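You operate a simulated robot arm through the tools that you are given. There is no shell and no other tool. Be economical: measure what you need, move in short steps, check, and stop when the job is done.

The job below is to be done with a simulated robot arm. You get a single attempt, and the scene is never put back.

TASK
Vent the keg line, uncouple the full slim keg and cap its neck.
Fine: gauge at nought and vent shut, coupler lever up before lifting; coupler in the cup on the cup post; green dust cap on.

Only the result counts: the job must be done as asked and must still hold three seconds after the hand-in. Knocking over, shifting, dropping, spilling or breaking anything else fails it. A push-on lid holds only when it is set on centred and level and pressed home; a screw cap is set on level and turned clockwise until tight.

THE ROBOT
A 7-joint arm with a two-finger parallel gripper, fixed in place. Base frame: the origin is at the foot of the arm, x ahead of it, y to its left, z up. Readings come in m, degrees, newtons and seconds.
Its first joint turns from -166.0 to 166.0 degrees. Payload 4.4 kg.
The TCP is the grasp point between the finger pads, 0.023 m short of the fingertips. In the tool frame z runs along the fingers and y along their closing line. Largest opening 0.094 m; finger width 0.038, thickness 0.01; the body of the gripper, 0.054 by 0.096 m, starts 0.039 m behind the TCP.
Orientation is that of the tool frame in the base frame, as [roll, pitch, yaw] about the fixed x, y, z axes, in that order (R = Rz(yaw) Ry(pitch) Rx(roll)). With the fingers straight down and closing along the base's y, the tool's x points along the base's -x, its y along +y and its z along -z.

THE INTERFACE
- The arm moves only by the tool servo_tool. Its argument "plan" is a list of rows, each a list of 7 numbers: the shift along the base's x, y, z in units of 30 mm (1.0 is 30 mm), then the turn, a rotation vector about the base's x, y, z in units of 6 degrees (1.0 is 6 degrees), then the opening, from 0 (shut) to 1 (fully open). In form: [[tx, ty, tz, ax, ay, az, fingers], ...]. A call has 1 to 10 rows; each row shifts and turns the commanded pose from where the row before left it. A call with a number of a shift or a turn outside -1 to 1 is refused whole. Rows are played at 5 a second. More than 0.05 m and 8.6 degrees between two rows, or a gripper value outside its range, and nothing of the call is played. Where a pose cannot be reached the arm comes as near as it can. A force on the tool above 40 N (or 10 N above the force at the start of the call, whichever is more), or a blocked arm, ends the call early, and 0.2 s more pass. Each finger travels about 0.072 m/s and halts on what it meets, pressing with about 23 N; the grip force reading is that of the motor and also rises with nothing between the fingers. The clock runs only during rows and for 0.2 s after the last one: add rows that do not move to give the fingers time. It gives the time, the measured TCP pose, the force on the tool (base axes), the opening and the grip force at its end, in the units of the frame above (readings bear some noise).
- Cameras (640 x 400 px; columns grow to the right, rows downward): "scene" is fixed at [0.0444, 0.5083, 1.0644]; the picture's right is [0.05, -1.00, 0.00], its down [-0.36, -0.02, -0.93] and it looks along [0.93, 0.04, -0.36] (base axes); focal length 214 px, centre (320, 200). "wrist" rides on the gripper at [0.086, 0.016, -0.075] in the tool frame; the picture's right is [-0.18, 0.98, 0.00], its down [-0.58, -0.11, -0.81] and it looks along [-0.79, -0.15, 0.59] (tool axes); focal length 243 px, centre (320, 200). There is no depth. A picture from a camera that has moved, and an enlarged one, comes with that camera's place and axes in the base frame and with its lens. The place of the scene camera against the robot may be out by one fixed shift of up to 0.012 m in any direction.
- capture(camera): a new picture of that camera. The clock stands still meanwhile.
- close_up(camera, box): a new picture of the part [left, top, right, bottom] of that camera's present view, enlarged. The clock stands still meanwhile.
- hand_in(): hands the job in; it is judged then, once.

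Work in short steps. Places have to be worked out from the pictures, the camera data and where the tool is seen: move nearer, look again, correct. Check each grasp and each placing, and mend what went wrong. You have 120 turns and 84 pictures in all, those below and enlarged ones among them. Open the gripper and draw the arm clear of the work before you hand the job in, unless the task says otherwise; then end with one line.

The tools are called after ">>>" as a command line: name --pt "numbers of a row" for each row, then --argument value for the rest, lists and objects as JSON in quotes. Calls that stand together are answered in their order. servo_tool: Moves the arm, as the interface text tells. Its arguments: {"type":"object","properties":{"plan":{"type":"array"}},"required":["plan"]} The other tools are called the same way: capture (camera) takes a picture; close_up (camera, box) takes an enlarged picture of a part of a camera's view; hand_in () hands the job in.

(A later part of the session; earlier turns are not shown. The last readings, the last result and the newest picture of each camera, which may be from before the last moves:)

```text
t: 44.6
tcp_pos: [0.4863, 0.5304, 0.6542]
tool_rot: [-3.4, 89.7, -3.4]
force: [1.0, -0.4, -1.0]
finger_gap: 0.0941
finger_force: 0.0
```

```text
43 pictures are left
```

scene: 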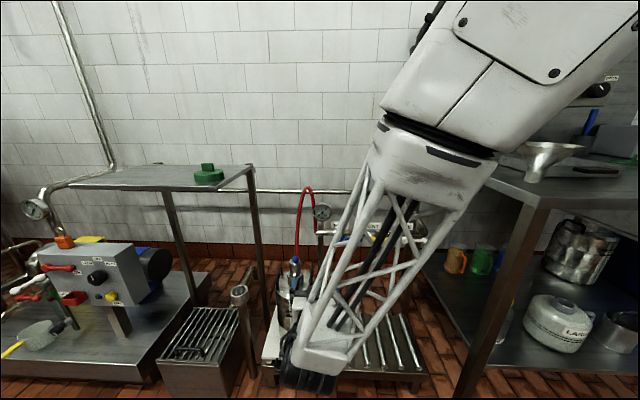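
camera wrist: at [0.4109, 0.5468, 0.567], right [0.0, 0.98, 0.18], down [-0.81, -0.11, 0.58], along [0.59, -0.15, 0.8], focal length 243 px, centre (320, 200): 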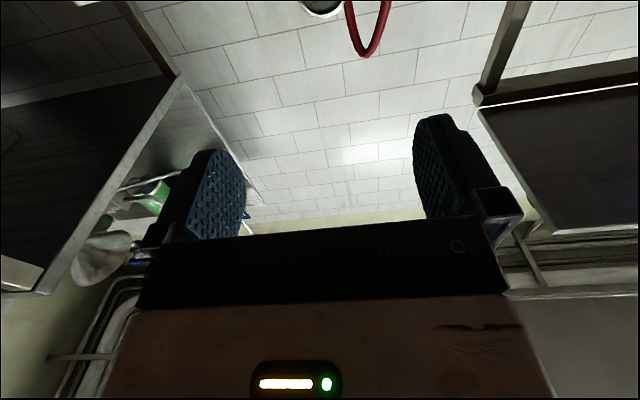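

Flip done. Now I pitch the tool 20° downward and line up in front of the coupler for a close look.

>>> servo_tool --pt "0.5 0.82 -0.8 0 0.83 0 1" --pt "0.5 0.82 -0.8 0 0.83 0 1" --pt "0.5 0.82 -0.8 0 0.83 0 1" --pt "0.5 0.82 -0.8 0 0.83 0 1" --pt "0 0 0 0 0 0 1"

>>> capture --camera "wrist"

>>> close_up --camera "scene" --box '[246, 230, 342, 290]'

```text
t: 45.8
tcp_pos: [0.5491, 0.6282, 0.5576]
tool_rot: [-179.8, 70.3, -179.8]
force: [0.4, -0.2, -1.0]
finger_gap: 0.0942
finger_force: 0.1
```

```text
42 pictures are left
camera wrist: at [0.4474, 0.6444, 0.5024], right [0.06, 0.98, 0.17], down [-0.56, -0.11, 0.82], along [0.82, -0.15, 0.55], focal length 243 px, centre (320, 200)
```

wrist: 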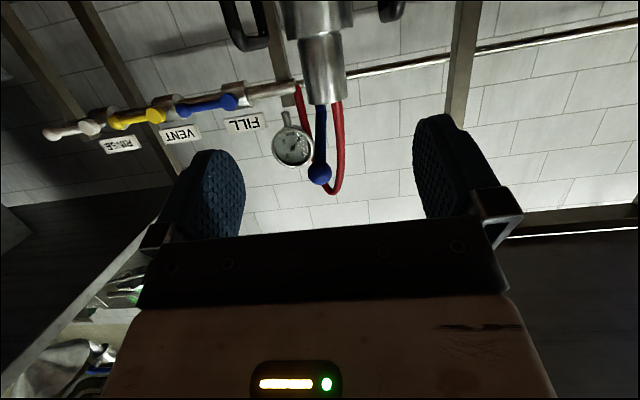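

```text
6.67 times, centred on (294, 260) of scene
camera zoom: at [0.0444, 0.5083, 1.0644], right [0.05, -1.0, 0.0], down [-0.36, -0.02, -0.93], along [0.93, 0.04, -0.36], focal length 1430 px, centre (493, -200)
```

zoom: 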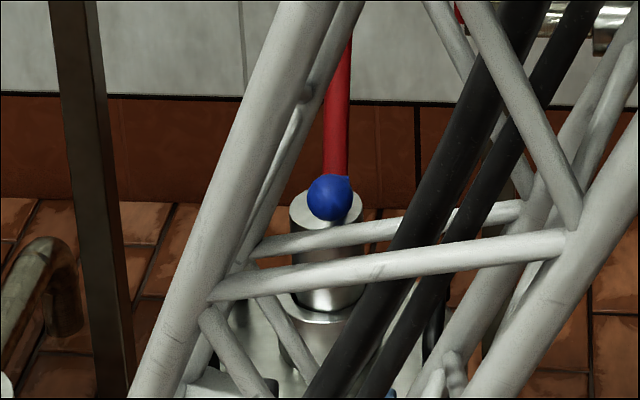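

Clear side view: coupler top z≈0.555, collar top z≈0.501, coupler axis at (0.716, 0.629). I'll narrow the fingers and slide in along the tool axis around the coupler body.

>>> servo_tool --pt "0.4 0.03 0.97 0 0 0 0.7" --pt "0.94 0 -0.342 0 0 0 0.7" --pt "0.94 0 -0.342 0 0 0 0.7" --pt "0.94 0 -0.342 0 0 0 0.7" --pt "0.94 0 -0.342 0 0 0 0.7"

>>> capture --camera "wrist"

```text
t: 47.0
tcp_pos: [0.6742, 0.6281, 0.545]
tool_rot: [-179.8, 70.4, -179.7]
force: [-0.8, 0.5, 0.2]
finger_gap: 0.0659
finger_force: 0.2
```

```text
40 pictures are left
camera wrist: at [0.5727, 0.6433, 0.4885], right [0.06, 0.98, 0.17], down [-0.56, -0.11, 0.82], along [0.82, -0.15, 0.55], focal length 243 px, centre (320, 200)
```

wrist: 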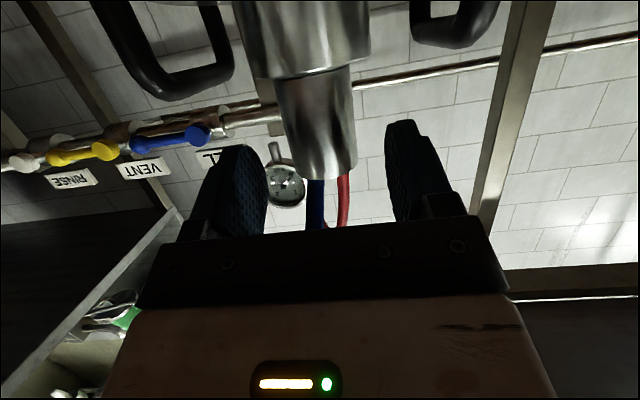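

Well straddled. Advancing the last 40 mm and closing.

>>> servo_tool --pt "0.6 0 -0.2 0 0 0 0.7" --pt "0.65 0 -0.22 0 0 0 0.7" --pt "0 0 0 0 0 0 0.3" --pt "0 0 0 0 0 0 0.3" --pt "0 0 0 0 0 0 0.3"

>>> capture --camera "wrist"

```text
t: 48.2
tcp_pos: [0.7109, 0.6278, 0.5309]
tool_rot: [-179.7, 70.4, -179.7]
force: [1.8, -0.6, 0.0]
finger_gap: 0.0414
finger_force: 23.0
```

```text
39 pictures are left
camera wrist: at [0.6101, 0.645, 0.475], right [0.06, 0.98, 0.17], down [-0.56, -0.11, 0.82], along [0.82, -0.15, 0.55], focal length 243 px, centre (320, 200)
```

wrist: 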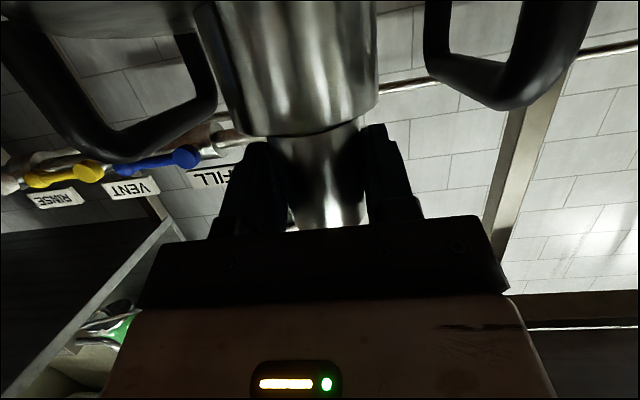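

Gripped at 41 mm. Lifting slowly straight up, watching force.

>>> servo_tool --pt "0 0 0.3 0 0 0 0.2" --pt "0 0 0.3 0 0 0 0.2" --pt "0 0 0.4 0 0 0 0.2"

>>> servo_tool --pt "0 0 0.6 0 0 0 0.2" --pt "0 0 0.7 0 0 0 0.2"

>>> capture --camera "wrist"

```text
t: 49.0
tcp_pos: [0.7099, 0.6291, 0.5618]
tool_rot: [-179.7, 70.3, -179.7]
force: [-1.2, 0.7, -5.6]
finger_gap: 0.0414
finger_force: 23.0
```

```text
t: 49.6
tcp_pos: [0.7095, 0.6287, 0.6]
tool_rot: [-179.6, 70.3, -179.6]
force: [-1.6, 0.3, -4.8]
finger_gap: 0.0413
finger_force: 22.7
```

```text
38 pictures are left
camera wrist: at [0.608, 0.6455, 0.5437], right [0.06, 0.98, 0.17], down [-0.56, -0.11, 0.82], along [0.82, -0.15, 0.55], focal length 243 px, centre (320, 200)
```

wrist: 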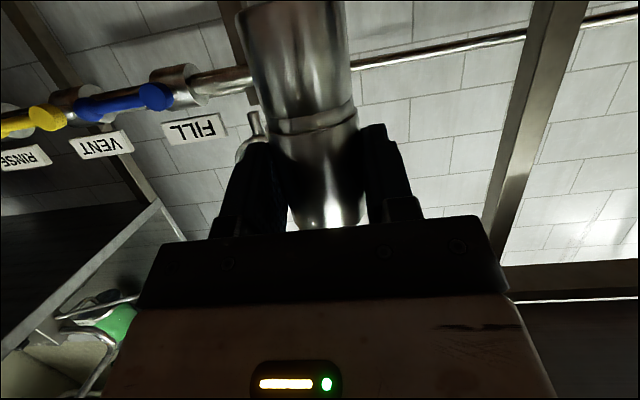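

Lifted freely (~5 N). Checking from the scene view.

>>> close_up --camera "scene" --box '[206, 220, 334, 300]'

```text
5.00 times, centred on (270, 260) of scene
camera zoom: at [0.0444, 0.5083, 1.0644], right [0.05, -1.0, 0.0], down [-0.36, -0.02, -0.93], along [0.93, 0.04, -0.36], focal length 1072 px, centre (570, -100)
```

zoom: 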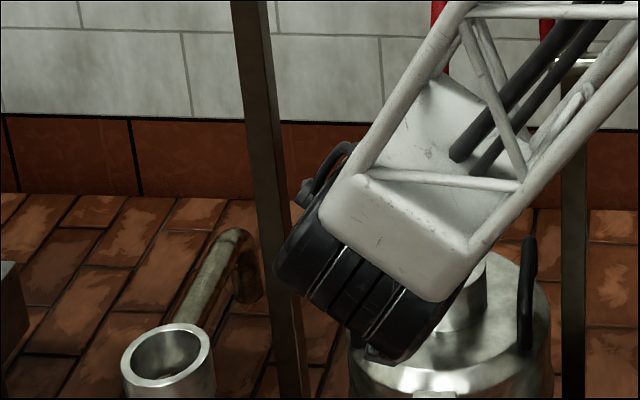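

I'll raise 30 mm more and carry it sideways over the cup at (0.641, 0.819), then look.

>>> servo_tool --pt "0 0 0.7 0 0 0 0.2" --pt "0 0 0.5 0 0 0 0.2" --pt "-0.35 0.9 0 0 0 0 0.2" --pt "-0.35 0.9 0 0 0 0 0.2" --pt "-0.35 0.9 0 0 0 0 0.2" --pt "-0.35 0.9 0 0 0 0 0.2" --pt "-0.35 0.9 0 0 0 0 0.2" --pt "-0.35 0.9 0 0 0 0 0.2" --pt "-0.35 0.9 0 0 0 0 0.2"

>>> capture --camera "wrist"

>>> close_up --camera "scene" --box '[190, 220, 350, 320]'

```text
t: 51.6
tcp_pos: [0.6369, 0.8189, 0.6394]
tool_rot: [-179.6, 70.4, -179.6]
force: [0.3, -0.7, -4.4]
finger_gap: 0.0413
finger_force: 23.0
```

```text
36 pictures are left
camera wrist: at [0.5342, 0.8351, 0.5822], right [0.06, 0.98, 0.17], down [-0.56, -0.11, 0.82], along [0.82, -0.15, 0.55], focal length 243 px, centre (320, 200)
```

wrist: 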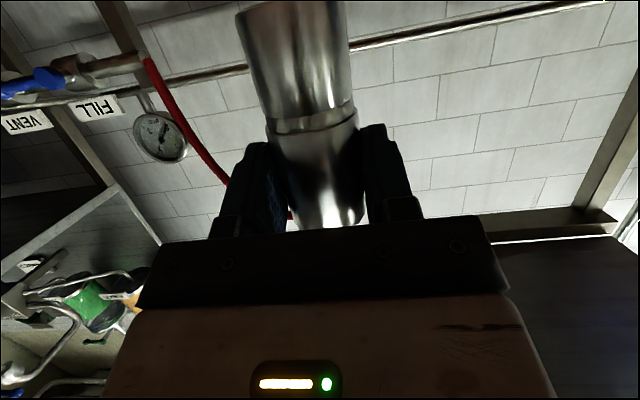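

```text
4.00 times, centred on (270, 270) of scene
camera zoom: at [0.0444, 0.5083, 1.0644], right [0.05, -1.0, 0.0], down [-0.36, -0.02, -0.93], along [0.93, 0.04, -0.36], focal length 858 px, centre (520, -80)
```

zoom: 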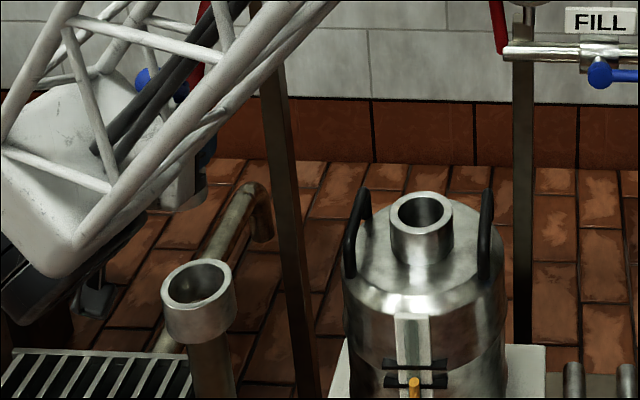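

The neck is free and the coupler (bottom ≈ 66 mm below TCP) is in hand. Fit into the cup is only ±3 mm, so I'll swing the tool yaw by 60° so the scene camera can see the coupler over the cup.

>>> servo_tool --pt "0 0 0 0 0 1 0.2" --pt "0 0 0 0 0 1 0.2" --pt "0 0 0 0 0 1 0.2" --pt "0 0 0 0 0 1 0.2" --pt "0 0 0 0 0 1 0.2" --pt "0 0 0 0 0 1 0.2" --pt "0 0 0 0 0 1 0.2" --pt "0 0 0 0 0 1 0.2" --pt "0 0 0 0 0 1 0.2" --pt "0 0 0 0 0 1 0.2"

>>> close_up --camera "scene" --box '[190, 220, 350, 320]'

```text
t: 53.8
tcp_pos: [0.6312, 0.8238, 0.6395]
tool_rot: [-179.1, 70.1, -131.8]
force: [-0.5, -0.2, -3.2]
finger_gap: 0.0413
finger_force: 22.6
out of reach, approached as far as the arm can: row 8, 9, 10
```

```text
4.00 times, centred on (270, 270) of scene
camera zoom: at [0.0444, 0.5083, 1.0644], right [0.05, -1.0, 0.0], down [-0.36, -0.02, -0.93], along [0.93, 0.04, -0.36], focal length 858 px, centre (520, -80)
```

zoom: 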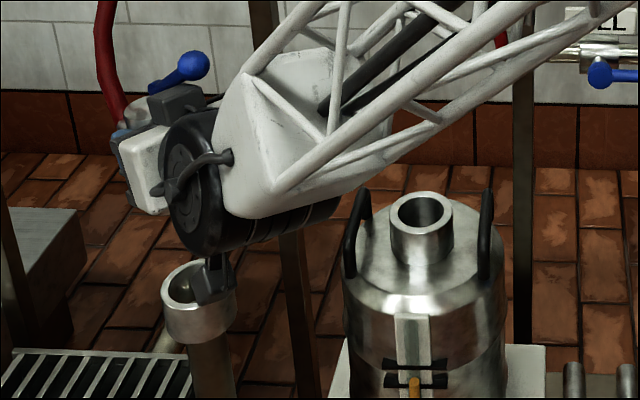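

That orientation hits a joint limit and the gripper still hides the coupler. I'll swing back, and instead pitch the tool down temporarily so the wrist camera can measure the cup precisely.

>>> servo_tool --pt "0 0 0 0 0 -1 0.2" --pt "0 0 0 0 0 -1 0.2" --pt "0 0 0 0 0 -1 0.2" --pt "0 0 0 0 0 -1 0.2" --pt "0 0 0 0 0 -1 0.2" --pt "0 0 0 0 0 -1 0.2" --pt "0 0 0 0 0 -1 0.2" --pt "0 0 0 0 0 -1 0.2" --pt "0 0 0 0 0 -1 0.2" --pt "0 0 0 0 0 -1 0.2"

>>> servo_tool --pt "-0.2 -0.4 0 0 1 0 0.2" --pt "-0.2 -0.4 0 0 1 0 0.2" --pt "-0.2 -0.4 0 0 1 0 0.2" --pt "-0.2 -0.4 0 0 1 0 0.2" --pt "-0.2 -0.4 0 0 1 0 0.2" --pt "-0.2 -0.4 0 0 1 0 0.2" --pt "0 -0.4 0 0 1 0 0.2" --pt "0 -0.4 0 0 1 0 0.2"

>>> capture --camera "wrist"

```text
t: 56.0
tcp_pos: [0.6326, 0.8235, 0.6396]
tool_rot: [-179.2, 70.2, 168.1]
force: [0.6, -0.2, -3.9]
finger_gap: 0.0411
finger_force: 23.3
```

```text
t: 57.8
tcp_pos: [0.5952, 0.7272, 0.6399]
tool_rot: [-169.7, 22.6, 175.7]
force: [-0.8, -0.2, -4.2]
finger_gap: 0.0412
finger_force: 22.4
```

```text
33 pictures are left
camera wrist: at [0.4895, 0.7645, 0.6716], right [0.31, 0.95, -0.09], down [0.23, 0.02, 0.97], along [0.92, -0.32, -0.21], focal length 243 px, centre (320, 200)
```

wrist: 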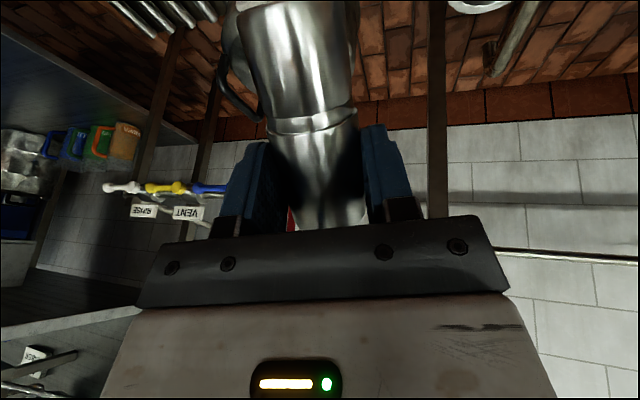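

The cup is just at the top edge; a little more pitch and I'll have it.

>>> servo_tool --pt "0 0 0.3 0 1 0 0.2" --pt "0 0 0.3 0 1 0 0.2" --pt "0 0 0.3 0 1 0 0.2" --pt "0 0 0.3 0 1 0 0.2" --pt "0 0 0 0 0 0 0.2"

>>> close_up --camera "wrist" --box '[360, 0, 600, 150]'

```text
t: 59.0
tcp_pos: [0.594, 0.7242, 0.6695]
tool_rot: [-167.5, -1.7, 176.1]
force: [0.0, 0.1, -4.3]
finger_gap: 0.0412
finger_force: 22.9
```

```text
2.67 times, centred on (480, 75) of wrist
camera zoom: at [0.51, 0.7613, 0.7409], right [0.24, 0.95, -0.22], down [0.61, 0.03, 0.79], along [0.76, -0.33, -0.57], focal length 647 px, centre (-107, 533)
```

zoom: 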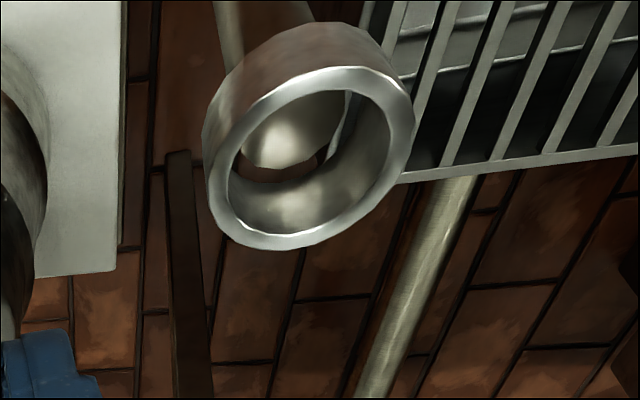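

The cup rim reads about (0.645, 0.826). I'll take a second view from a shifted spot to pin the height and centre.

>>> servo_tool --pt "-0.5 -0.9 0 0 0 0 0.2" --pt "-0.5 -0.9 0 0 0 0 0.2" --pt "0 0 0 0 0 0 0.2"

>>> close_up --camera "wrist" --box '[400, 0, 640, 150]'

```text
t: 59.8
tcp_pos: [0.5656, 0.6722, 0.6741]
tool_rot: [-168.1, -1.3, 176.0]
force: [0.1, 0.1, -4.0]
finger_gap: 0.041
finger_force: 22.7
```

```text
2.67 times, centred on (520, 75) of wrist
camera zoom: at [0.4824, 0.7098, 0.7464], right [0.24, 0.95, -0.21], down [0.6, 0.02, 0.8], along [0.76, -0.32, -0.57], focal length 647 px, centre (-213, 533)
```

zoom: 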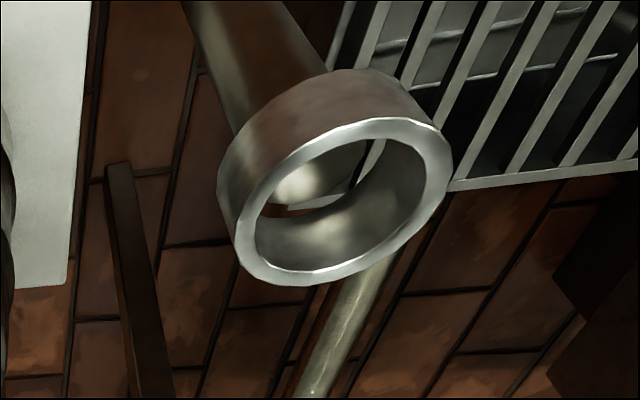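

Triangulation now agrees across views: cup rim centre ≈ (0.636, 0.821), rim z ≈ 0.48, bore ≈ 0.05. I'll restore the holding orientation and come over the cup.

>>> servo_tool --pt "0.2 0.45 0 0 -1 0 0.2" --pt "0.2 0.45 0 0 -1 0 0.2" --pt "0.2 0.45 0 0 -1 0 0.2" --pt "0.2 0.45 0 0 -1 0 0.2" --pt "0.2 0.45 0 0 -1 0 0.2" --pt "0.2 0.45 0 0 -1 0 0.2" --pt "0.2 0.45 0 0 -1 0 0.2" --pt "0.2 0.45 0 0 -1 0 0.2" --pt "0.2 0.45 0 0 -1 0 0.2" --pt "0.2 0.45 0 0 -1 0 0.2"

>>> servo_tool --pt "0.1 0.2 0 0 -1 0 0.2" --pt "0.1 0.2 0 0 -1 0 0.2" --pt "0 0 0 0 0 1 0.2" --pt "0 0 0 0 0 1 0.2" --pt "0 0 0 0 0 0 0.2"

```text
t: 62.0
tcp_pos: [0.6251, 0.8081, 0.6761]
tool_rot: [-174.5, 58.6, 172.4]
force: [-0.3, 0.9, -3.7]
finger_gap: 0.041
finger_force: 22.7
```

```text
t: 63.2
tcp_pos: [0.6321, 0.8208, 0.6756]
tool_rot: [-179.0, 70.2, -179.6]
force: [0.5, -0.1, -3.9]
finger_gap: 0.0414
finger_force: 22.8
```

Over the cup with orientation restored. Descending to just above the rim, then in small steps watching force.

>>> servo_tool --pt "0 0 -0.9 0 0 0 0.2" --pt "0 0 -0.9 0 0 0 0.2" --pt "0 0 -0.9 0 0 0 0.2" --pt "0 0 -0.9 0 0 0 0.2"

>>> close_up --camera "scene" --box '[180, 230, 308, 310]'

>>> servo_tool --pt "0 0 -0.3 0 0 0 0.2" --pt "0 0 -0.3 0 0 0 0.2" --pt "0 0 -0.2 0 0 0 0.2"

```text
t: 64.2
tcp_pos: [0.6337, 0.8229, 0.5679]
tool_rot: [-179.3, 70.2, -179.9]
force: [-0.9, 0.4, -3.4]
finger_gap: 0.0413
finger_force: 23.4
```

```text
5.00 times, centred on (244, 270) of scene
camera zoom: at [0.0444, 0.5083, 1.0644], right [0.05, -1.0, 0.0], down [-0.36, -0.02, -0.93], along [0.93, 0.04, -0.36], focal length 1072 px, centre (700, -150)
```

zoom: 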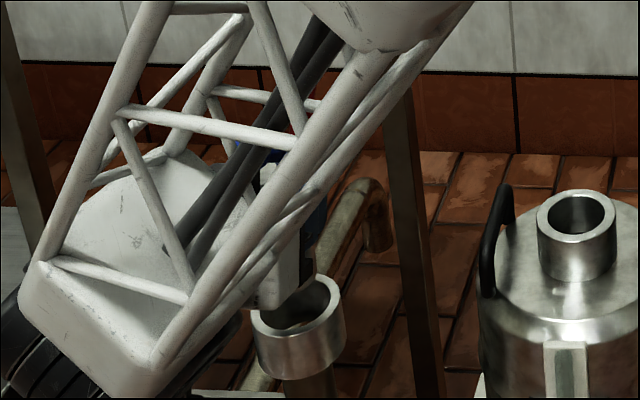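

```text
t: 65.0
tcp_pos: [0.6333, 0.8212, 0.5435]
tool_rot: [-179.0, 70.3, -179.7]
force: [-0.4, -0.3, -4.7]
finger_gap: 0.041
finger_force: 23.0
```

No contact yet. Continuing down in small steps.

>>> servo_tool --pt "0 0 -0.2 0 0 0 0.2" --pt "0 0 -0.2 0 0 0 0.2" --pt "0 0 -0.2 0 0 0 0.2"

>>> servo_tool --pt "0 0 -0.2 0 0 0 0.2" --pt "0 0 -0.2 0 0 0 0.2"

>>> capture --camera "wrist"

```text
t: 65.8
tcp_pos: [0.6337, 0.8217, 0.5263]
tool_rot: [-179.0, 70.3, -179.7]
force: [0.8, -0.3, -5.4]
finger_gap: 0.0413
finger_force: 22.9
```

```text
t: 66.4
tcp_pos: [0.6326, 0.8204, 0.5133]
tool_rot: [-179.0, 70.3, -179.8]
force: [0.1, -0.3, -4.2]
finger_gap: 0.041
finger_force: 23.3
```

```text
29 pictures are left
camera wrist: at [0.5322, 0.8385, 0.4575], right [0.07, 0.98, 0.17], down [-0.56, -0.1, 0.82], along [0.82, -0.15, 0.55], focal length 243 px, centre (320, 200)
```

wrist: 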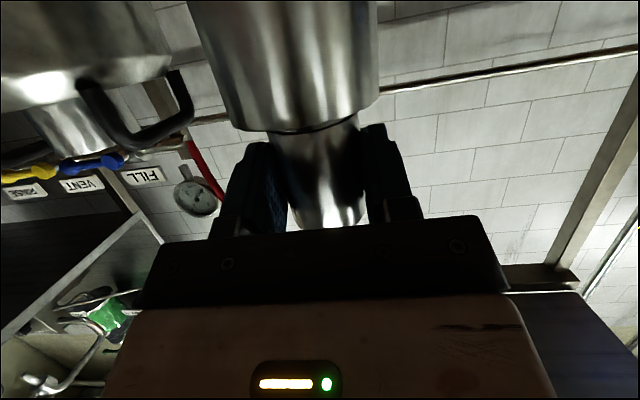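

It's inside the cup with good centring. Lowering until it seats.

>>> servo_tool --pt "0 0 -0.12 0 0 0 0.2" --pt "0 0 -0.12 0 0 0 0.2"

>>> servo_tool --pt "0 0 -0.12 0 0 0 0.2" --pt "0 0 -0.1 0 0 0 0.2"

```text
t: 67.0
tcp_pos: [0.632, 0.8215, 0.5075]
tool_rot: [-179.3, 70.2, 180.0]
force: [-0.6, 0.4, 12.5]
finger_gap: 0.0413
finger_force: 23.1
```

```text
t: 67.5
tcp_pos: [0.6327, 0.823, 0.5056]
tool_rot: [-179.7, 70.4, 179.5]
force: [-8.6, -12.1, 13.0]
finger_gap: 0.0413
finger_force: 23.3
stopped in row 2: the force on the tool passed its limit (the readings are from after the stop); the commanded pose is now the measured one
```

Seated firmly. Opening the fingers and retreating straight back.

>>> servo_tool --pt "0 0 0.08 0 0 0 0.2" --pt "0 0 0 0 0 0 0.5" --pt "0 0 0 0 0 0 0.7" --pt "0 0 0 0 0 0 0.7" --pt "-0.5 0 0.05 0 0 0 0.7" --pt "-0.9 0 0.1 0 0 0 0.7" --pt "-1 0 0.1 0 0 0 0.7" --pt "-1 0 0.1 0 0 0 0.7" --pt "-1 0 0.1 0 0 0 0.7"

>>> capture --camera "wrist"

>>> close_up --camera "scene" --box '[180, 220, 340, 320]'

```text
t: 69.5
tcp_pos: [0.5003, 0.8215, 0.5227]
tool_rot: [-179.7, 70.4, 179.5]
force: [-0.3, -0.8, 0.5]
finger_gap: 0.0659
finger_force: 0.1
```

```text
28 pictures are left
camera wrist: at [0.3998, 0.8399, 0.4655], right [0.07, 0.98, 0.17], down [-0.57, -0.1, 0.82], along [0.82, -0.16, 0.55], focal length 243 px, centre (320, 200)
```

wrist: 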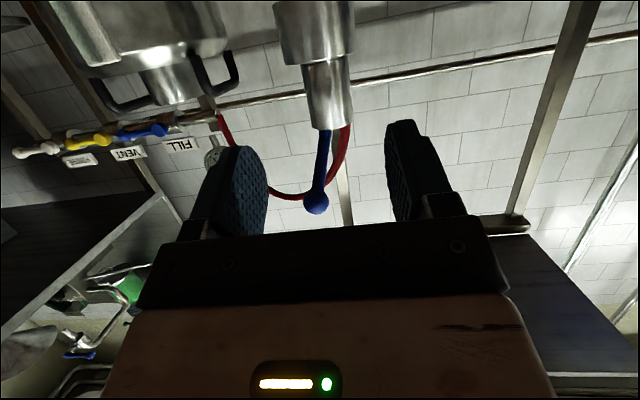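

```text
4.00 times, centred on (260, 270) of scene
camera zoom: at [0.0444, 0.5083, 1.0644], right [0.05, -1.0, 0.0], down [-0.36, -0.02, -0.93], along [0.93, 0.04, -0.36], focal length 858 px, centre (560, -80)
```

zoom: 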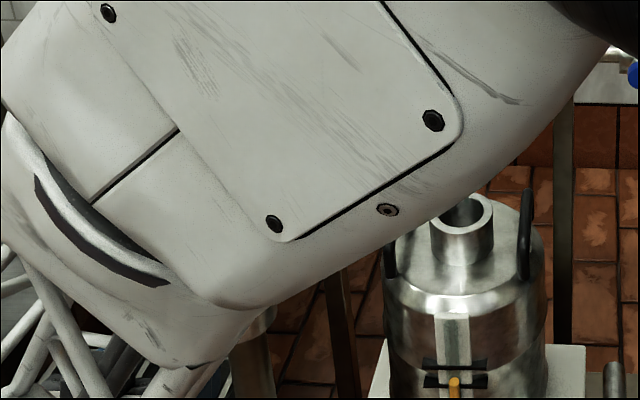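

Coupler stands upright in the cup. Next the cap on the shelf; I'll back away, rise and tilt the tool down to look at it over the shelf edge.

>>> servo_tool --pt "-1 -0.8 0.3 0 0 0 1" --pt "-1 -0.8 0.3 0 0 0 1" --pt "-0.8 -0.8 0.8 0 0.5 0 1" --pt "0 -0.5 1 0 1 0 1" --pt "0 0 1 0 1 0 1" --pt "0 0 1 0 1 0 1" --pt "0 0 1 0 1 0 1" --pt "0 0 1 0 1 0 1" --pt "0 0 1 0 1 0 1" --pt "0 0 1 0 1 0 1"

>>> servo_tool --pt "0 0 1 0 1 0 1" --pt "0 0 1 0 1 0 1" --pt "0 0 1 0 1 0 1" --pt "0 0 1 0 1 0 1" --pt "0 0 1 0 0 0 1" --pt "0 0 1 0 0 0 1" --pt "0 0 1 0 0 0 1"

>>> capture --camera "wrist"

>>> capture --camera "scene"

```text
t: 71.7
tcp_pos: [0.4169, 0.7344, 0.7717]
tool_rot: [-179.3, 25.3, 179.9]
force: [0.4, -0.7, -1.1]
finger_gap: 0.0942
finger_force: 0.0
```

```text
t: 73.3
tcp_pos: [0.4181, 0.7364, 0.9826]
tool_rot: [-179.3, 1.4, 179.9]
force: [-0.6, -0.5, -0.6]
finger_gap: 0.094
finger_force: 0.2
```

```text
26 pictures are left
camera wrist: at [0.3268, 0.7538, 1.0549], right [0.19, 0.98, -0.01], down [0.56, -0.1, 0.82], along [0.81, -0.16, -0.57], focal length 243 px, centre (320, 200)
```

wrist: 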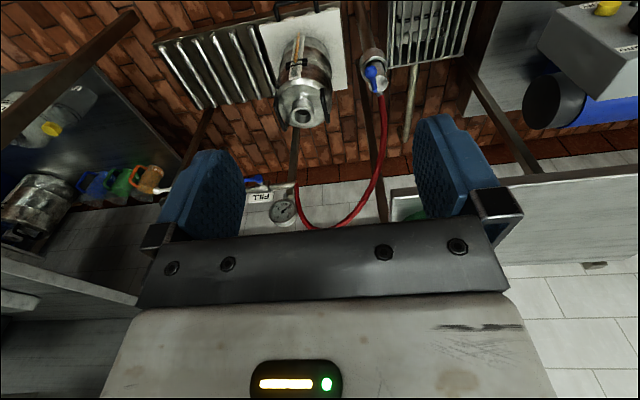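

```text
25 pictures are left
```

scene: 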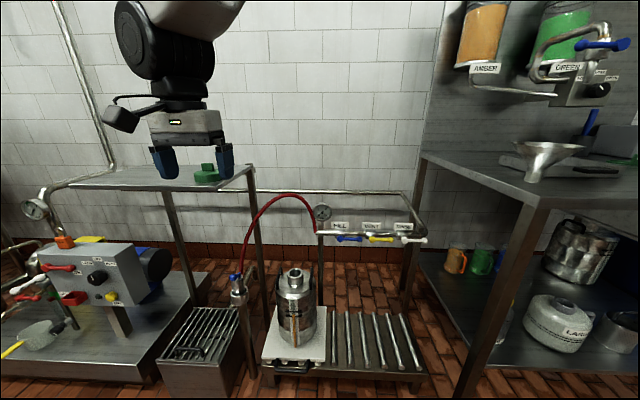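

The cap is partly behind the right finger. I'll shift +y so it shows between the fingers.

>>> servo_tool --pt "-0.3 0.8 0.5 0 0 0 1" --pt "-0.3 0.8 0.5 0 0 0 1" --pt "0 0.8 0.5 0 0 0 1" --pt "0 0 0 0 0 0 1"

>>> close_up --camera "wrist" --box '[240, 110, 480, 260]'

```text
t: 74.3
tcp_pos: [0.3986, 0.8081, 1.0272]
tool_rot: [-179.3, 1.4, 179.9]
force: [0.3, -0.2, 0.5]
finger_gap: 0.0939
finger_force: 0.1
```

```text
2.67 times, centred on (360, 185) of wrist
camera zoom: at [0.3083, 0.8254, 1.0997], right [0.19, 0.98, -0.01], down [0.56, -0.1, 0.82], along [0.81, -0.16, -0.57], focal length 647 px, centre (213, 240)
```

zoom: 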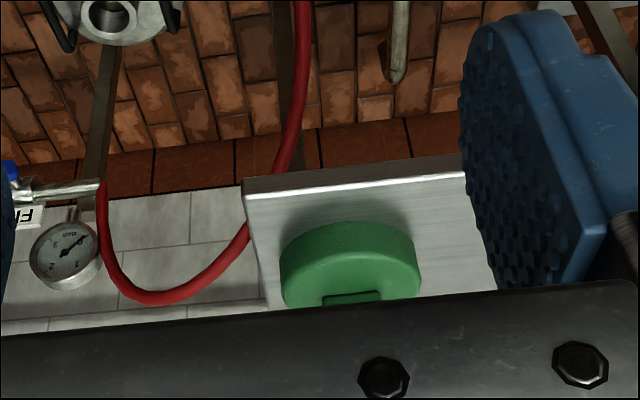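

Cap centre ≈ (0.654, 0.845), shelf top z≈0.883, cap radius ≈0.04, with its tab running along y. I'll yaw +90° to pinch the tab across its thickness and rise clear while doing so.

>>> servo_tool --pt "0 0 0.3 0 0 1 1" --pt "0 0 0.3 0 0 1 1" --pt "0 0 0.3 0 0 1 1" --pt "0 0 0 0 0 1 1" --pt "0 0 0 0 0 1 1" --pt "0 0 0 0 0 1 1" --pt "0 0 0 0 0 1 1" --pt "0 0 0 0 0 1 1" --pt "0 0 0 0 0 1 1" --pt "0 0 0 0 0 1 1"

>>> servo_tool --pt "1 0 0 0 0 1 1" --pt "1 0 0 0 0 1 1" --pt "1 0 0 0 0 1 1" --pt "1 0 0 0 0 1 1" --pt "1 0 0 0 0 1 1" --pt "0.9 0 0 0 0.2 0 1"

>>> capture --camera "wrist"

```text
t: 76.5
tcp_pos: [0.3984, 0.8068, 1.0559]
tool_rot: [-179.5, 1.5, -120.1]
force: [0.3, -0.2, -1.2]
finger_gap: 0.094
finger_force: 0.0
```

```text
t: 77.9
tcp_pos: [0.5786, 0.8075, 1.0566]
tool_rot: [179.5, 1.5, -90.1]
force: [0.2, -1.0, -0.3]
finger_gap: 0.0941
finger_force: 0.1
```

```text
23 pictures are left
camera wrist: at [0.5594, 0.7201, 1.1293], right [-0.98, 0.19, 0.01], down [0.12, 0.56, 0.82], along [0.14, 0.81, -0.57], focal length 243 px, centre (320, 200)
```

wrist: 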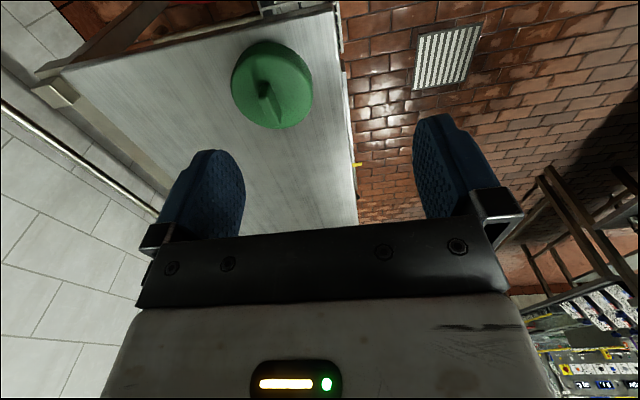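

Good view of the cap; tab runs along y. A close-up for precise centre.

>>> close_up --camera "wrist" --box '[190, 10, 350, 110]'

```text
4.00 times, centred on (270, 60) of wrist
camera zoom: at [0.5594, 0.7201, 1.1293], right [-0.98, 0.19, 0.01], down [0.12, 0.56, 0.82], along [0.14, 0.81, -0.57], focal length 970 px, centre (520, 760)
```

zoom: 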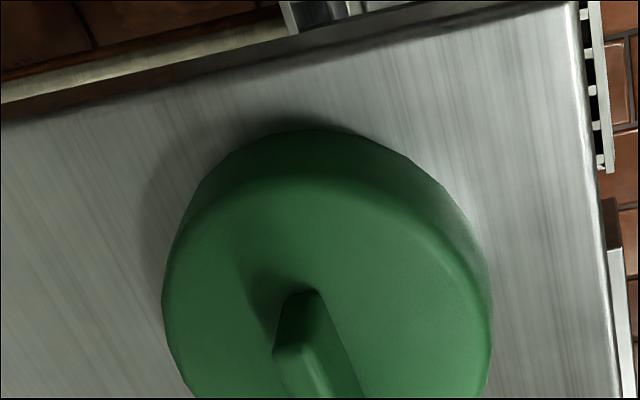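

Best estimate: cap centre ≈ (0.623, 0.836), top z≈0.92. I'll level the tool and move above it for a check.

>>> servo_tool --pt "0.75 0.4 -0.5 -0.25 -0.08 0 1" --pt "0.73 0.4 -0.6 0 0 0 1" --pt "0 0 -0.4 0 0 0 1" --pt "0 0 0 0 0 0 1"

>>> capture --camera "wrist"

```text
t: 78.9
tcp_pos: [0.6213, 0.8328, 1.0096]
tool_rot: [179.9, -0.1, -90.2]
force: [-0.7, 0.1, -0.4]
finger_gap: 0.0941
finger_force: 0.0
```

```text
21 pictures are left
camera wrist: at [0.6025, 0.7468, 1.0851], right [-0.98, 0.19, 0.0], down [0.11, 0.58, 0.81], along [0.15, 0.79, -0.59], focal length 243 px, centre (320, 200)
```

wrist: 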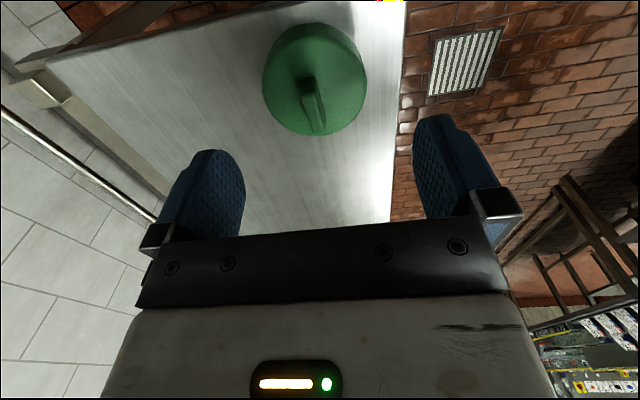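

Two views agree: cap top face centre (0.623, 0.8365, 0.919), tab top ≈ 0.947. Descending to straddle the tab, then closing.

>>> servo_tool --pt "0.07 0.12 -0.7 0 0 0 1" --pt "0 0 -0.7 0 0 0 1" --pt "0 0 -0.6 0 0 0 1" --pt "0 0 0 0 0 0 0.5" --pt "0 0 0 0 0 0 0.1" --pt "0 0 0 0 0 0 0" --pt "0 0 0 0 0 0 0"

>>> capture --camera "wrist"

```text
t: 80.5
tcp_pos: [0.6219, 0.8364, 0.9489]
tool_rot: [179.8, -0.1, -90.2]
force: [0.0, 0.4, -0.6]
finger_gap: 0.0089
finger_force: 22.9
```

```text
20 pictures are left
camera wrist: at [0.6038, 0.7489, 1.0241], right [-0.98, 0.19, 0.0], down [0.11, 0.58, 0.81], along [0.15, 0.79, -0.59], focal length 243 px, centre (320, 200)
```

wrist: 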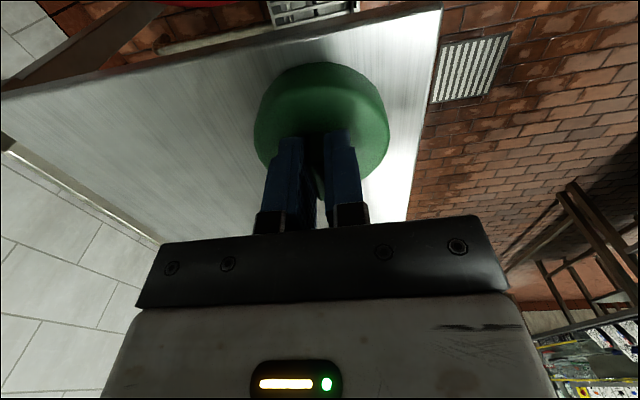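

Tab held (9 mm). Lifting clear of the shelf and moving over the keg neck at (0.716, 0.629), staying high.

>>> servo_tool --pt "0 0 0.5 0 0 0 0" --pt "0 0 1 0 0 0 0" --pt "0 0 1 0 0 0 0" --pt "0.4 -1 0.1 0 0 0 0" --pt "0.4 -1 0 0 0 0 0" --pt "0.4 -1 0 0 0 0 0" --pt "0.4 -1 0 0 0 0 0" --pt "0.4 -1 0 0 0 0 0" --pt "0.5 -0.9 0 0 0 0 0" --pt "0.5 -0.9 0 0 0 0 0"

>>> capture --camera "wrist"

>>> capture --camera "scene"

```text
t: 82.7
tcp_pos: [0.7118, 0.6313, 1.0288]
tool_rot: [179.9, 0.0, -90.1]
force: [-0.1, -0.4, 0.2]
finger_gap: 0.0091
finger_force: 22.6
```

```text
19 pictures are left
camera wrist: at [0.6937, 0.5455, 1.1034], right [-0.98, 0.19, 0.0], down [0.11, 0.58, 0.81], along [0.15, 0.79, -0.59], focal length 243 px, centre (320, 200)
```

wrist: 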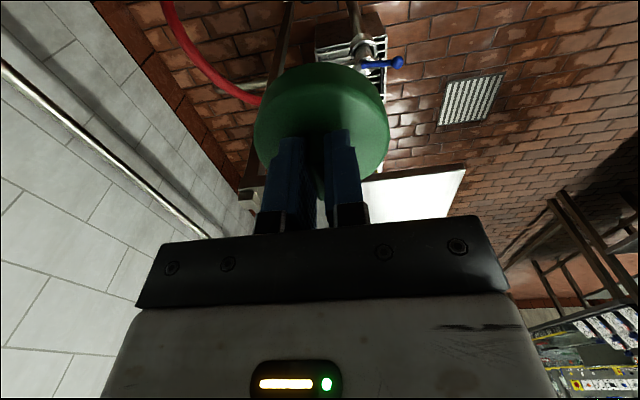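

```text
18 pictures are left
```

scene: 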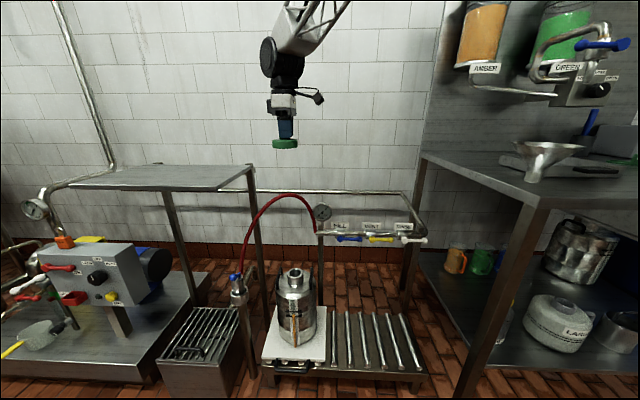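

Clear of everything; hose is well behind (x≳0.9). Descending toward the neck, stopping ~30 mm above.

>>> servo_tool --pt "0.1 -0.05 -1 0 0 0 0" --pt "0 0 -1 0 0 0 0" --pt "0 0 -1 0 0 0 0" --pt "0 0 -1 0 0 0 0" --pt "0 0 -1 0 0 0 0" --pt "0 0 -1 0 0 0 0" --pt "0 0 -1 0 0 0 0" --pt "0 0 -1 0 0 0 0" --pt "0 0 -1 0 0 0 0" --pt "0 0 -1 0 0 0 0"

>>> servo_tool --pt "0 0 -1 0 0 0 0" --pt "0 0 -1 0 0 0 0" --pt "0 0 -1 0 0 0 0" --pt "0 0 0 0 0 0 0"

>>> close_up --camera "scene" --box '[246, 230, 342, 290]'

>>> capture --camera "wrist"

```text
t: 84.9
tcp_pos: [0.7164, 0.6292, 0.7298]
tool_rot: [180.0, 0.0, -90.1]
force: [0.3, 0.2, -0.1]
finger_gap: 0.0089
finger_force: 23.2
```

```text
t: 85.9
tcp_pos: [0.7164, 0.6296, 0.6381]
tool_rot: [179.9, -0.2, -90.1]
force: [0.1, 0.4, -0.2]
finger_gap: 0.0091
finger_force: 23.1
```

```text
6.67 times, centred on (294, 260) of scene
camera zoom: at [0.0444, 0.5083, 1.0644], right [0.05, -1.0, 0.0], down [-0.36, -0.02, -0.93], along [0.93, 0.04, -0.36], focal length 1430 px, centre (493, -200)
```

zoom: 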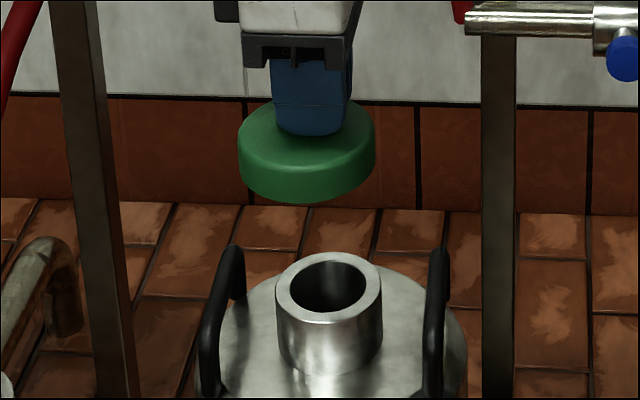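

```text
16 pictures are left
camera wrist: at [0.6985, 0.5434, 0.7125], right [-0.98, 0.19, 0.0], down [0.11, 0.58, 0.81], along [0.15, 0.79, -0.59], focal length 243 px, centre (320, 200)
```

wrist: 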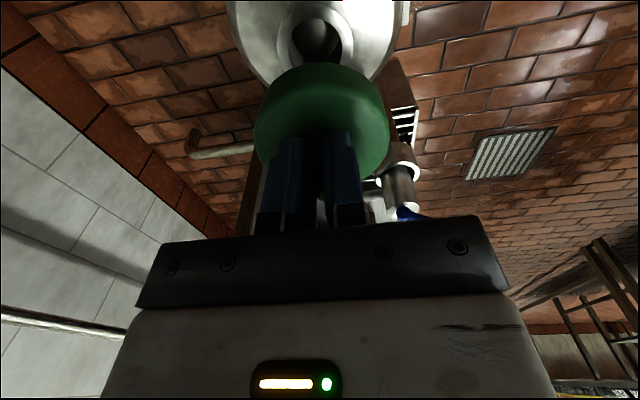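

From the scene, the cap is ~7–8 mm too far +y relative to the neck; x looks right. I'll correct and descend to just above the neck for a recheck.

>>> servo_tool --pt "0 -0.25 -0.7 0 0 0 0" --pt "0 0 -0.8 0 0 0 0" --pt "0 0 -0.7 0 0 0 0" --pt "0 0 0 0 0 0 0"

>>> close_up --camera "scene" --box '[262, 245, 326, 285]'

>>> close_up --camera "wrist" --box '[220, 0, 420, 125]'

```text
t: 86.9
tcp_pos: [0.7165, 0.6238, 0.5707]
tool_rot: [179.9, -0.1, -90.2]
force: [0.8, -0.8, -0.2]
finger_gap: 0.0091
finger_force: 22.7
```

```text
10.00 times, centred on (294, 265) of scene
camera zoom: at [0.0444, 0.5083, 1.0644], right [0.05, -1.0, 0.0], down [-0.36, -0.02, -0.93], along [0.93, 0.04, -0.36], focal length 2145 px, centre (580, -450)
```

zoom: 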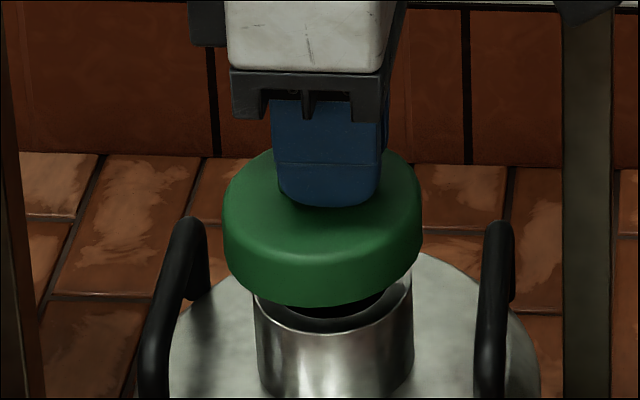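

```text
3.20 times, centred on (320, 62) of wrist
camera zoom: at [0.6985, 0.5379, 0.6452], right [-0.98, 0.19, 0.0], down [0.11, 0.58, 0.81], along [0.15, 0.79, -0.59], focal length 776 px, centre (320, 640)
```

zoom: 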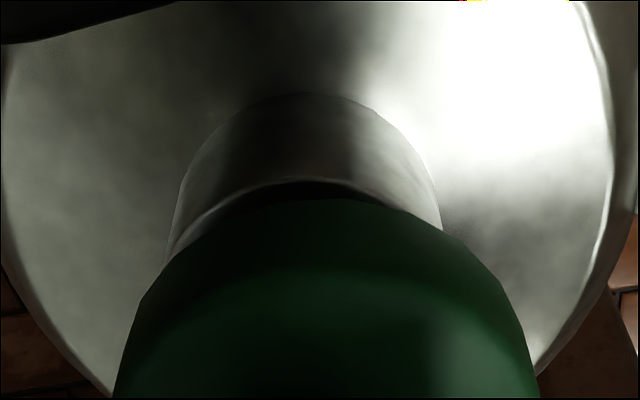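

Residuals: scene says neck is ~2.5 mm further −y, wrist says ~4 mm further +x. Correcting and lowering a bit, then rechecking.

>>> servo_tool --pt "0.13 -0.09 -0.1 0 0 0 0" --pt "0 0 -0.1 0 0 0 0" --pt "0 0 0 0 0 0 0"

>>> close_up --camera "scene" --box '[270, 255, 318, 285]'

>>> close_up --camera "wrist" --box '[220, 0, 420, 125]'

```text
t: 87.7
tcp_pos: [0.7212, 0.6205, 0.5652]
tool_rot: [179.8, -0.1, -90.1]
force: [0.7, -1.2, -0.2]
finger_gap: 0.0093
finger_force: 23.5
```

```text
13.33 times, centred on (294, 270) of scene
camera zoom: at [0.0444, 0.5083, 1.0644], right [0.05, -1.0, 0.0], down [-0.36, -0.02, -0.93], along [0.93, 0.04, -0.36], focal length 2860 px, centre (667, -733)
```

zoom: 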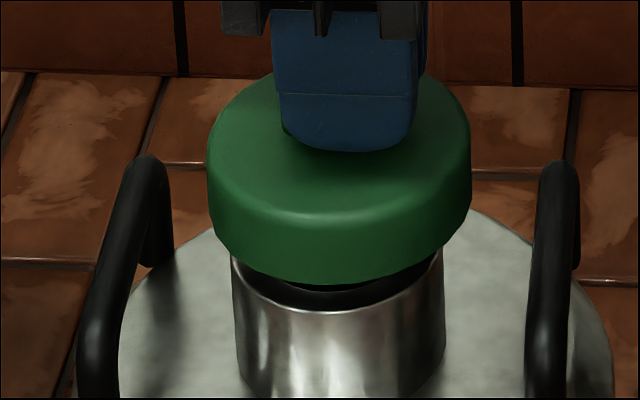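

```text
3.20 times, centred on (320, 62) of wrist
camera zoom: at [0.7015, 0.534, 0.64], right [-0.98, 0.19, 0.0], down [0.11, 0.58, 0.81], along [0.15, 0.79, -0.59], focal length 776 px, centre (320, 640)
```

zoom: 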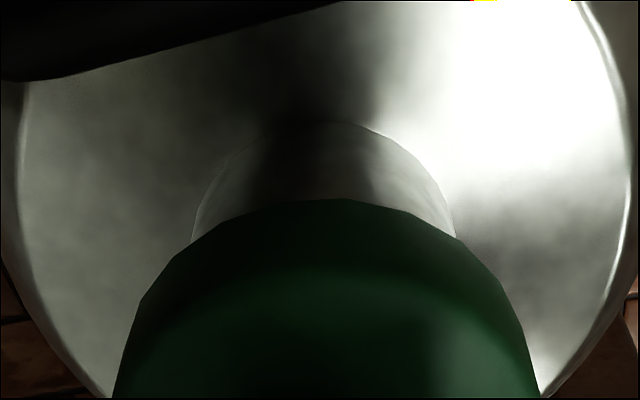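

Now within ~1 mm: a tiny +y correction, then lower in small steps watching force.

>>> servo_tool --pt "0 0.04 -0.1 0 0 0 0" --pt "0 0 -0.15 0 0 0 0"

>>> servo_tool --pt "0 0 -0.12 0 0 0 0" --pt "0 0 -0.12 0 0 0 0"

>>> servo_tool --pt "0 0 -0.1 0 0 0 0" --pt "0 0 -0.1 0 0 0 0"

```text
t: 88.3
tcp_pos: [0.7181, 0.621, 0.5582]
tool_rot: [179.9, -0.1, -90.1]
force: [0.1, 0.1, -0.7]
finger_gap: 0.009
finger_force: 22.9
```

```text
t: 88.9
tcp_pos: [0.7182, 0.6211, 0.5515]
tool_rot: [179.9, -0.1, -90.2]
force: [0.7, -0.3, 0.3]
finger_gap: 0.0091
finger_force: 23.3
```

```text
t: 89.5
tcp_pos: [0.72, 0.6207, 0.5458]
tool_rot: [179.9, 0.0, -90.0]
force: [-2.7, -2.1, 16.3]
finger_gap: 0.0092
finger_force: 23.0
```

Contact of 16 N at TCP z≈0.546. Checking whether the cap is over the neck and level.

>>> close_up --camera "scene" --box '[270, 255, 318, 285]'

>>> close_up --camera "wrist" --box '[220, 0, 420, 125]'

```text
13.33 times, centred on (294, 270) of scene
camera zoom: at [0.0444, 0.5083, 1.0644], right [0.05, -1.0, 0.0], down [-0.36, -0.02, -0.93], along [0.93, 0.04, -0.36], focal length 2860 px, centre (667, -733)
```

zoom: 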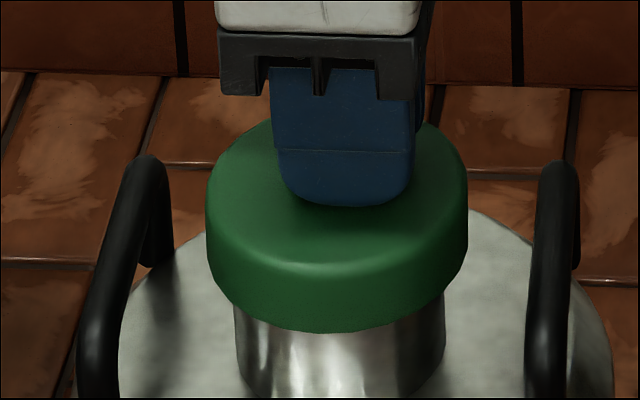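

```text
3.20 times, centred on (320, 62) of wrist
camera zoom: at [0.7013, 0.5352, 0.6212], right [-0.98, 0.19, 0.0], down [0.11, 0.58, 0.81], along [0.15, 0.79, -0.59], focal length 776 px, centre (320, 640)
```

zoom: 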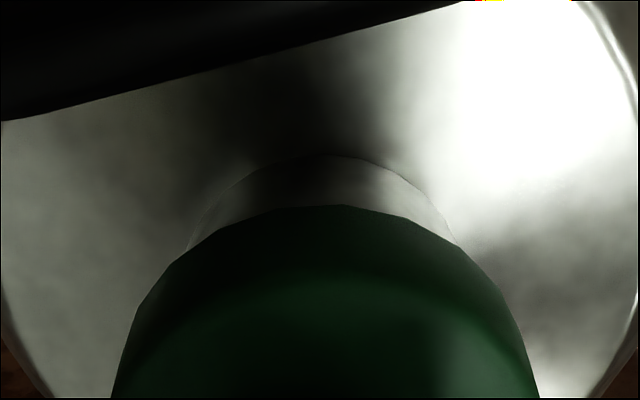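

The cap is centred within ~1 mm and resting at the rim. Pressing down progressively.

>>> servo_tool --pt "0 0 -0.1 0 0 0 0" --pt "0 0 -0.1 0 0 0 0" --pt "0 0 -0.1 0 0 0 0"

```text
t: 90.0
tcp_pos: [0.7209, 0.6224, 0.5446]
tool_rot: [179.9, 0.1, -90.2]
force: [-5.0, -0.3, 8.3]
finger_gap: 0.0092
finger_force: 22.9
stopped in row 2: the force on the tool passed its limit (the readings are from after the stop); the commanded pose is now the measured one
```

Stopped at the force limit with about 1 mm progress. Trying another press.

>>> servo_tool --pt "0 0 -0.06 0 0 0 0" --pt "0 0 -0.06 0 0 0 0"

>>> servo_tool --pt "0 0 -0.06 0 0 0 0" --pt "0 0 -0.06 0 0 0 0"

>>> close_up --camera "scene" --box '[270, 255, 318, 285]'

```text
t: 90.6
tcp_pos: [0.7206, 0.6218, 0.5392]
tool_rot: [180.0, 0.0, -90.3]
force: [0.3, -0.9, -0.6]
finger_gap: 0.0089
finger_force: 22.9
```

```text
t: 91.2
tcp_pos: [0.7201, 0.6215, 0.5373]
tool_rot: [180.0, 0.0, -90.2]
force: [-0.3, -0.3, 0.1]
finger_gap: 0.0088
finger_force: 22.9
```

```text
13.33 times, centred on (294, 270) of scene
camera zoom: at [0.0444, 0.5083, 1.0644], right [0.05, -1.0, 0.0], down [-0.36, -0.02, -0.93], along [0.93, 0.04, -0.36], focal length 2860 px, centre (667, -733)
```

zoom: 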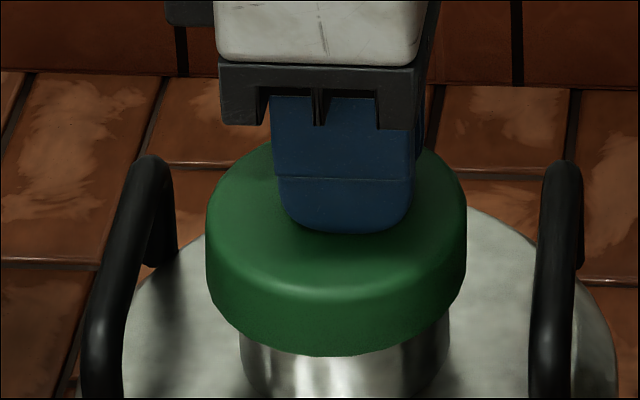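

The cap has slipped over the rim and is sliding down. Continuing until it bottoms out.

>>> servo_tool --pt "0 0 -0.08 0 0 0 0" --pt "0 0 -0.08 0 0 0 0" --pt "0 0 -0.08 0 0 0 0"

>>> servo_tool --pt "0 0 -0.08 0 0 0 0" --pt "0 0 -0.08 0 0 0 0" --pt "0 0 -0.08 0 0 0 0"

```text
t: 92.0
tcp_pos: [0.7204, 0.622, 0.5303]
tool_rot: [180.0, 0.0, -90.2]
force: [-3.7, -1.9, 11.9]
finger_gap: 0.0088
finger_force: 23.0
```

```text
t: 92.5
tcp_pos: [0.7209, 0.6239, 0.5285]
tool_rot: [-179.9, 0.1, -90.2]
force: [-10.5, -0.1, 12.4]
finger_gap: 0.0091
finger_force: 22.9
stopped in row 2: the force on the tool passed its limit (the readings are from after the stop); the commanded pose is now the measured one
```

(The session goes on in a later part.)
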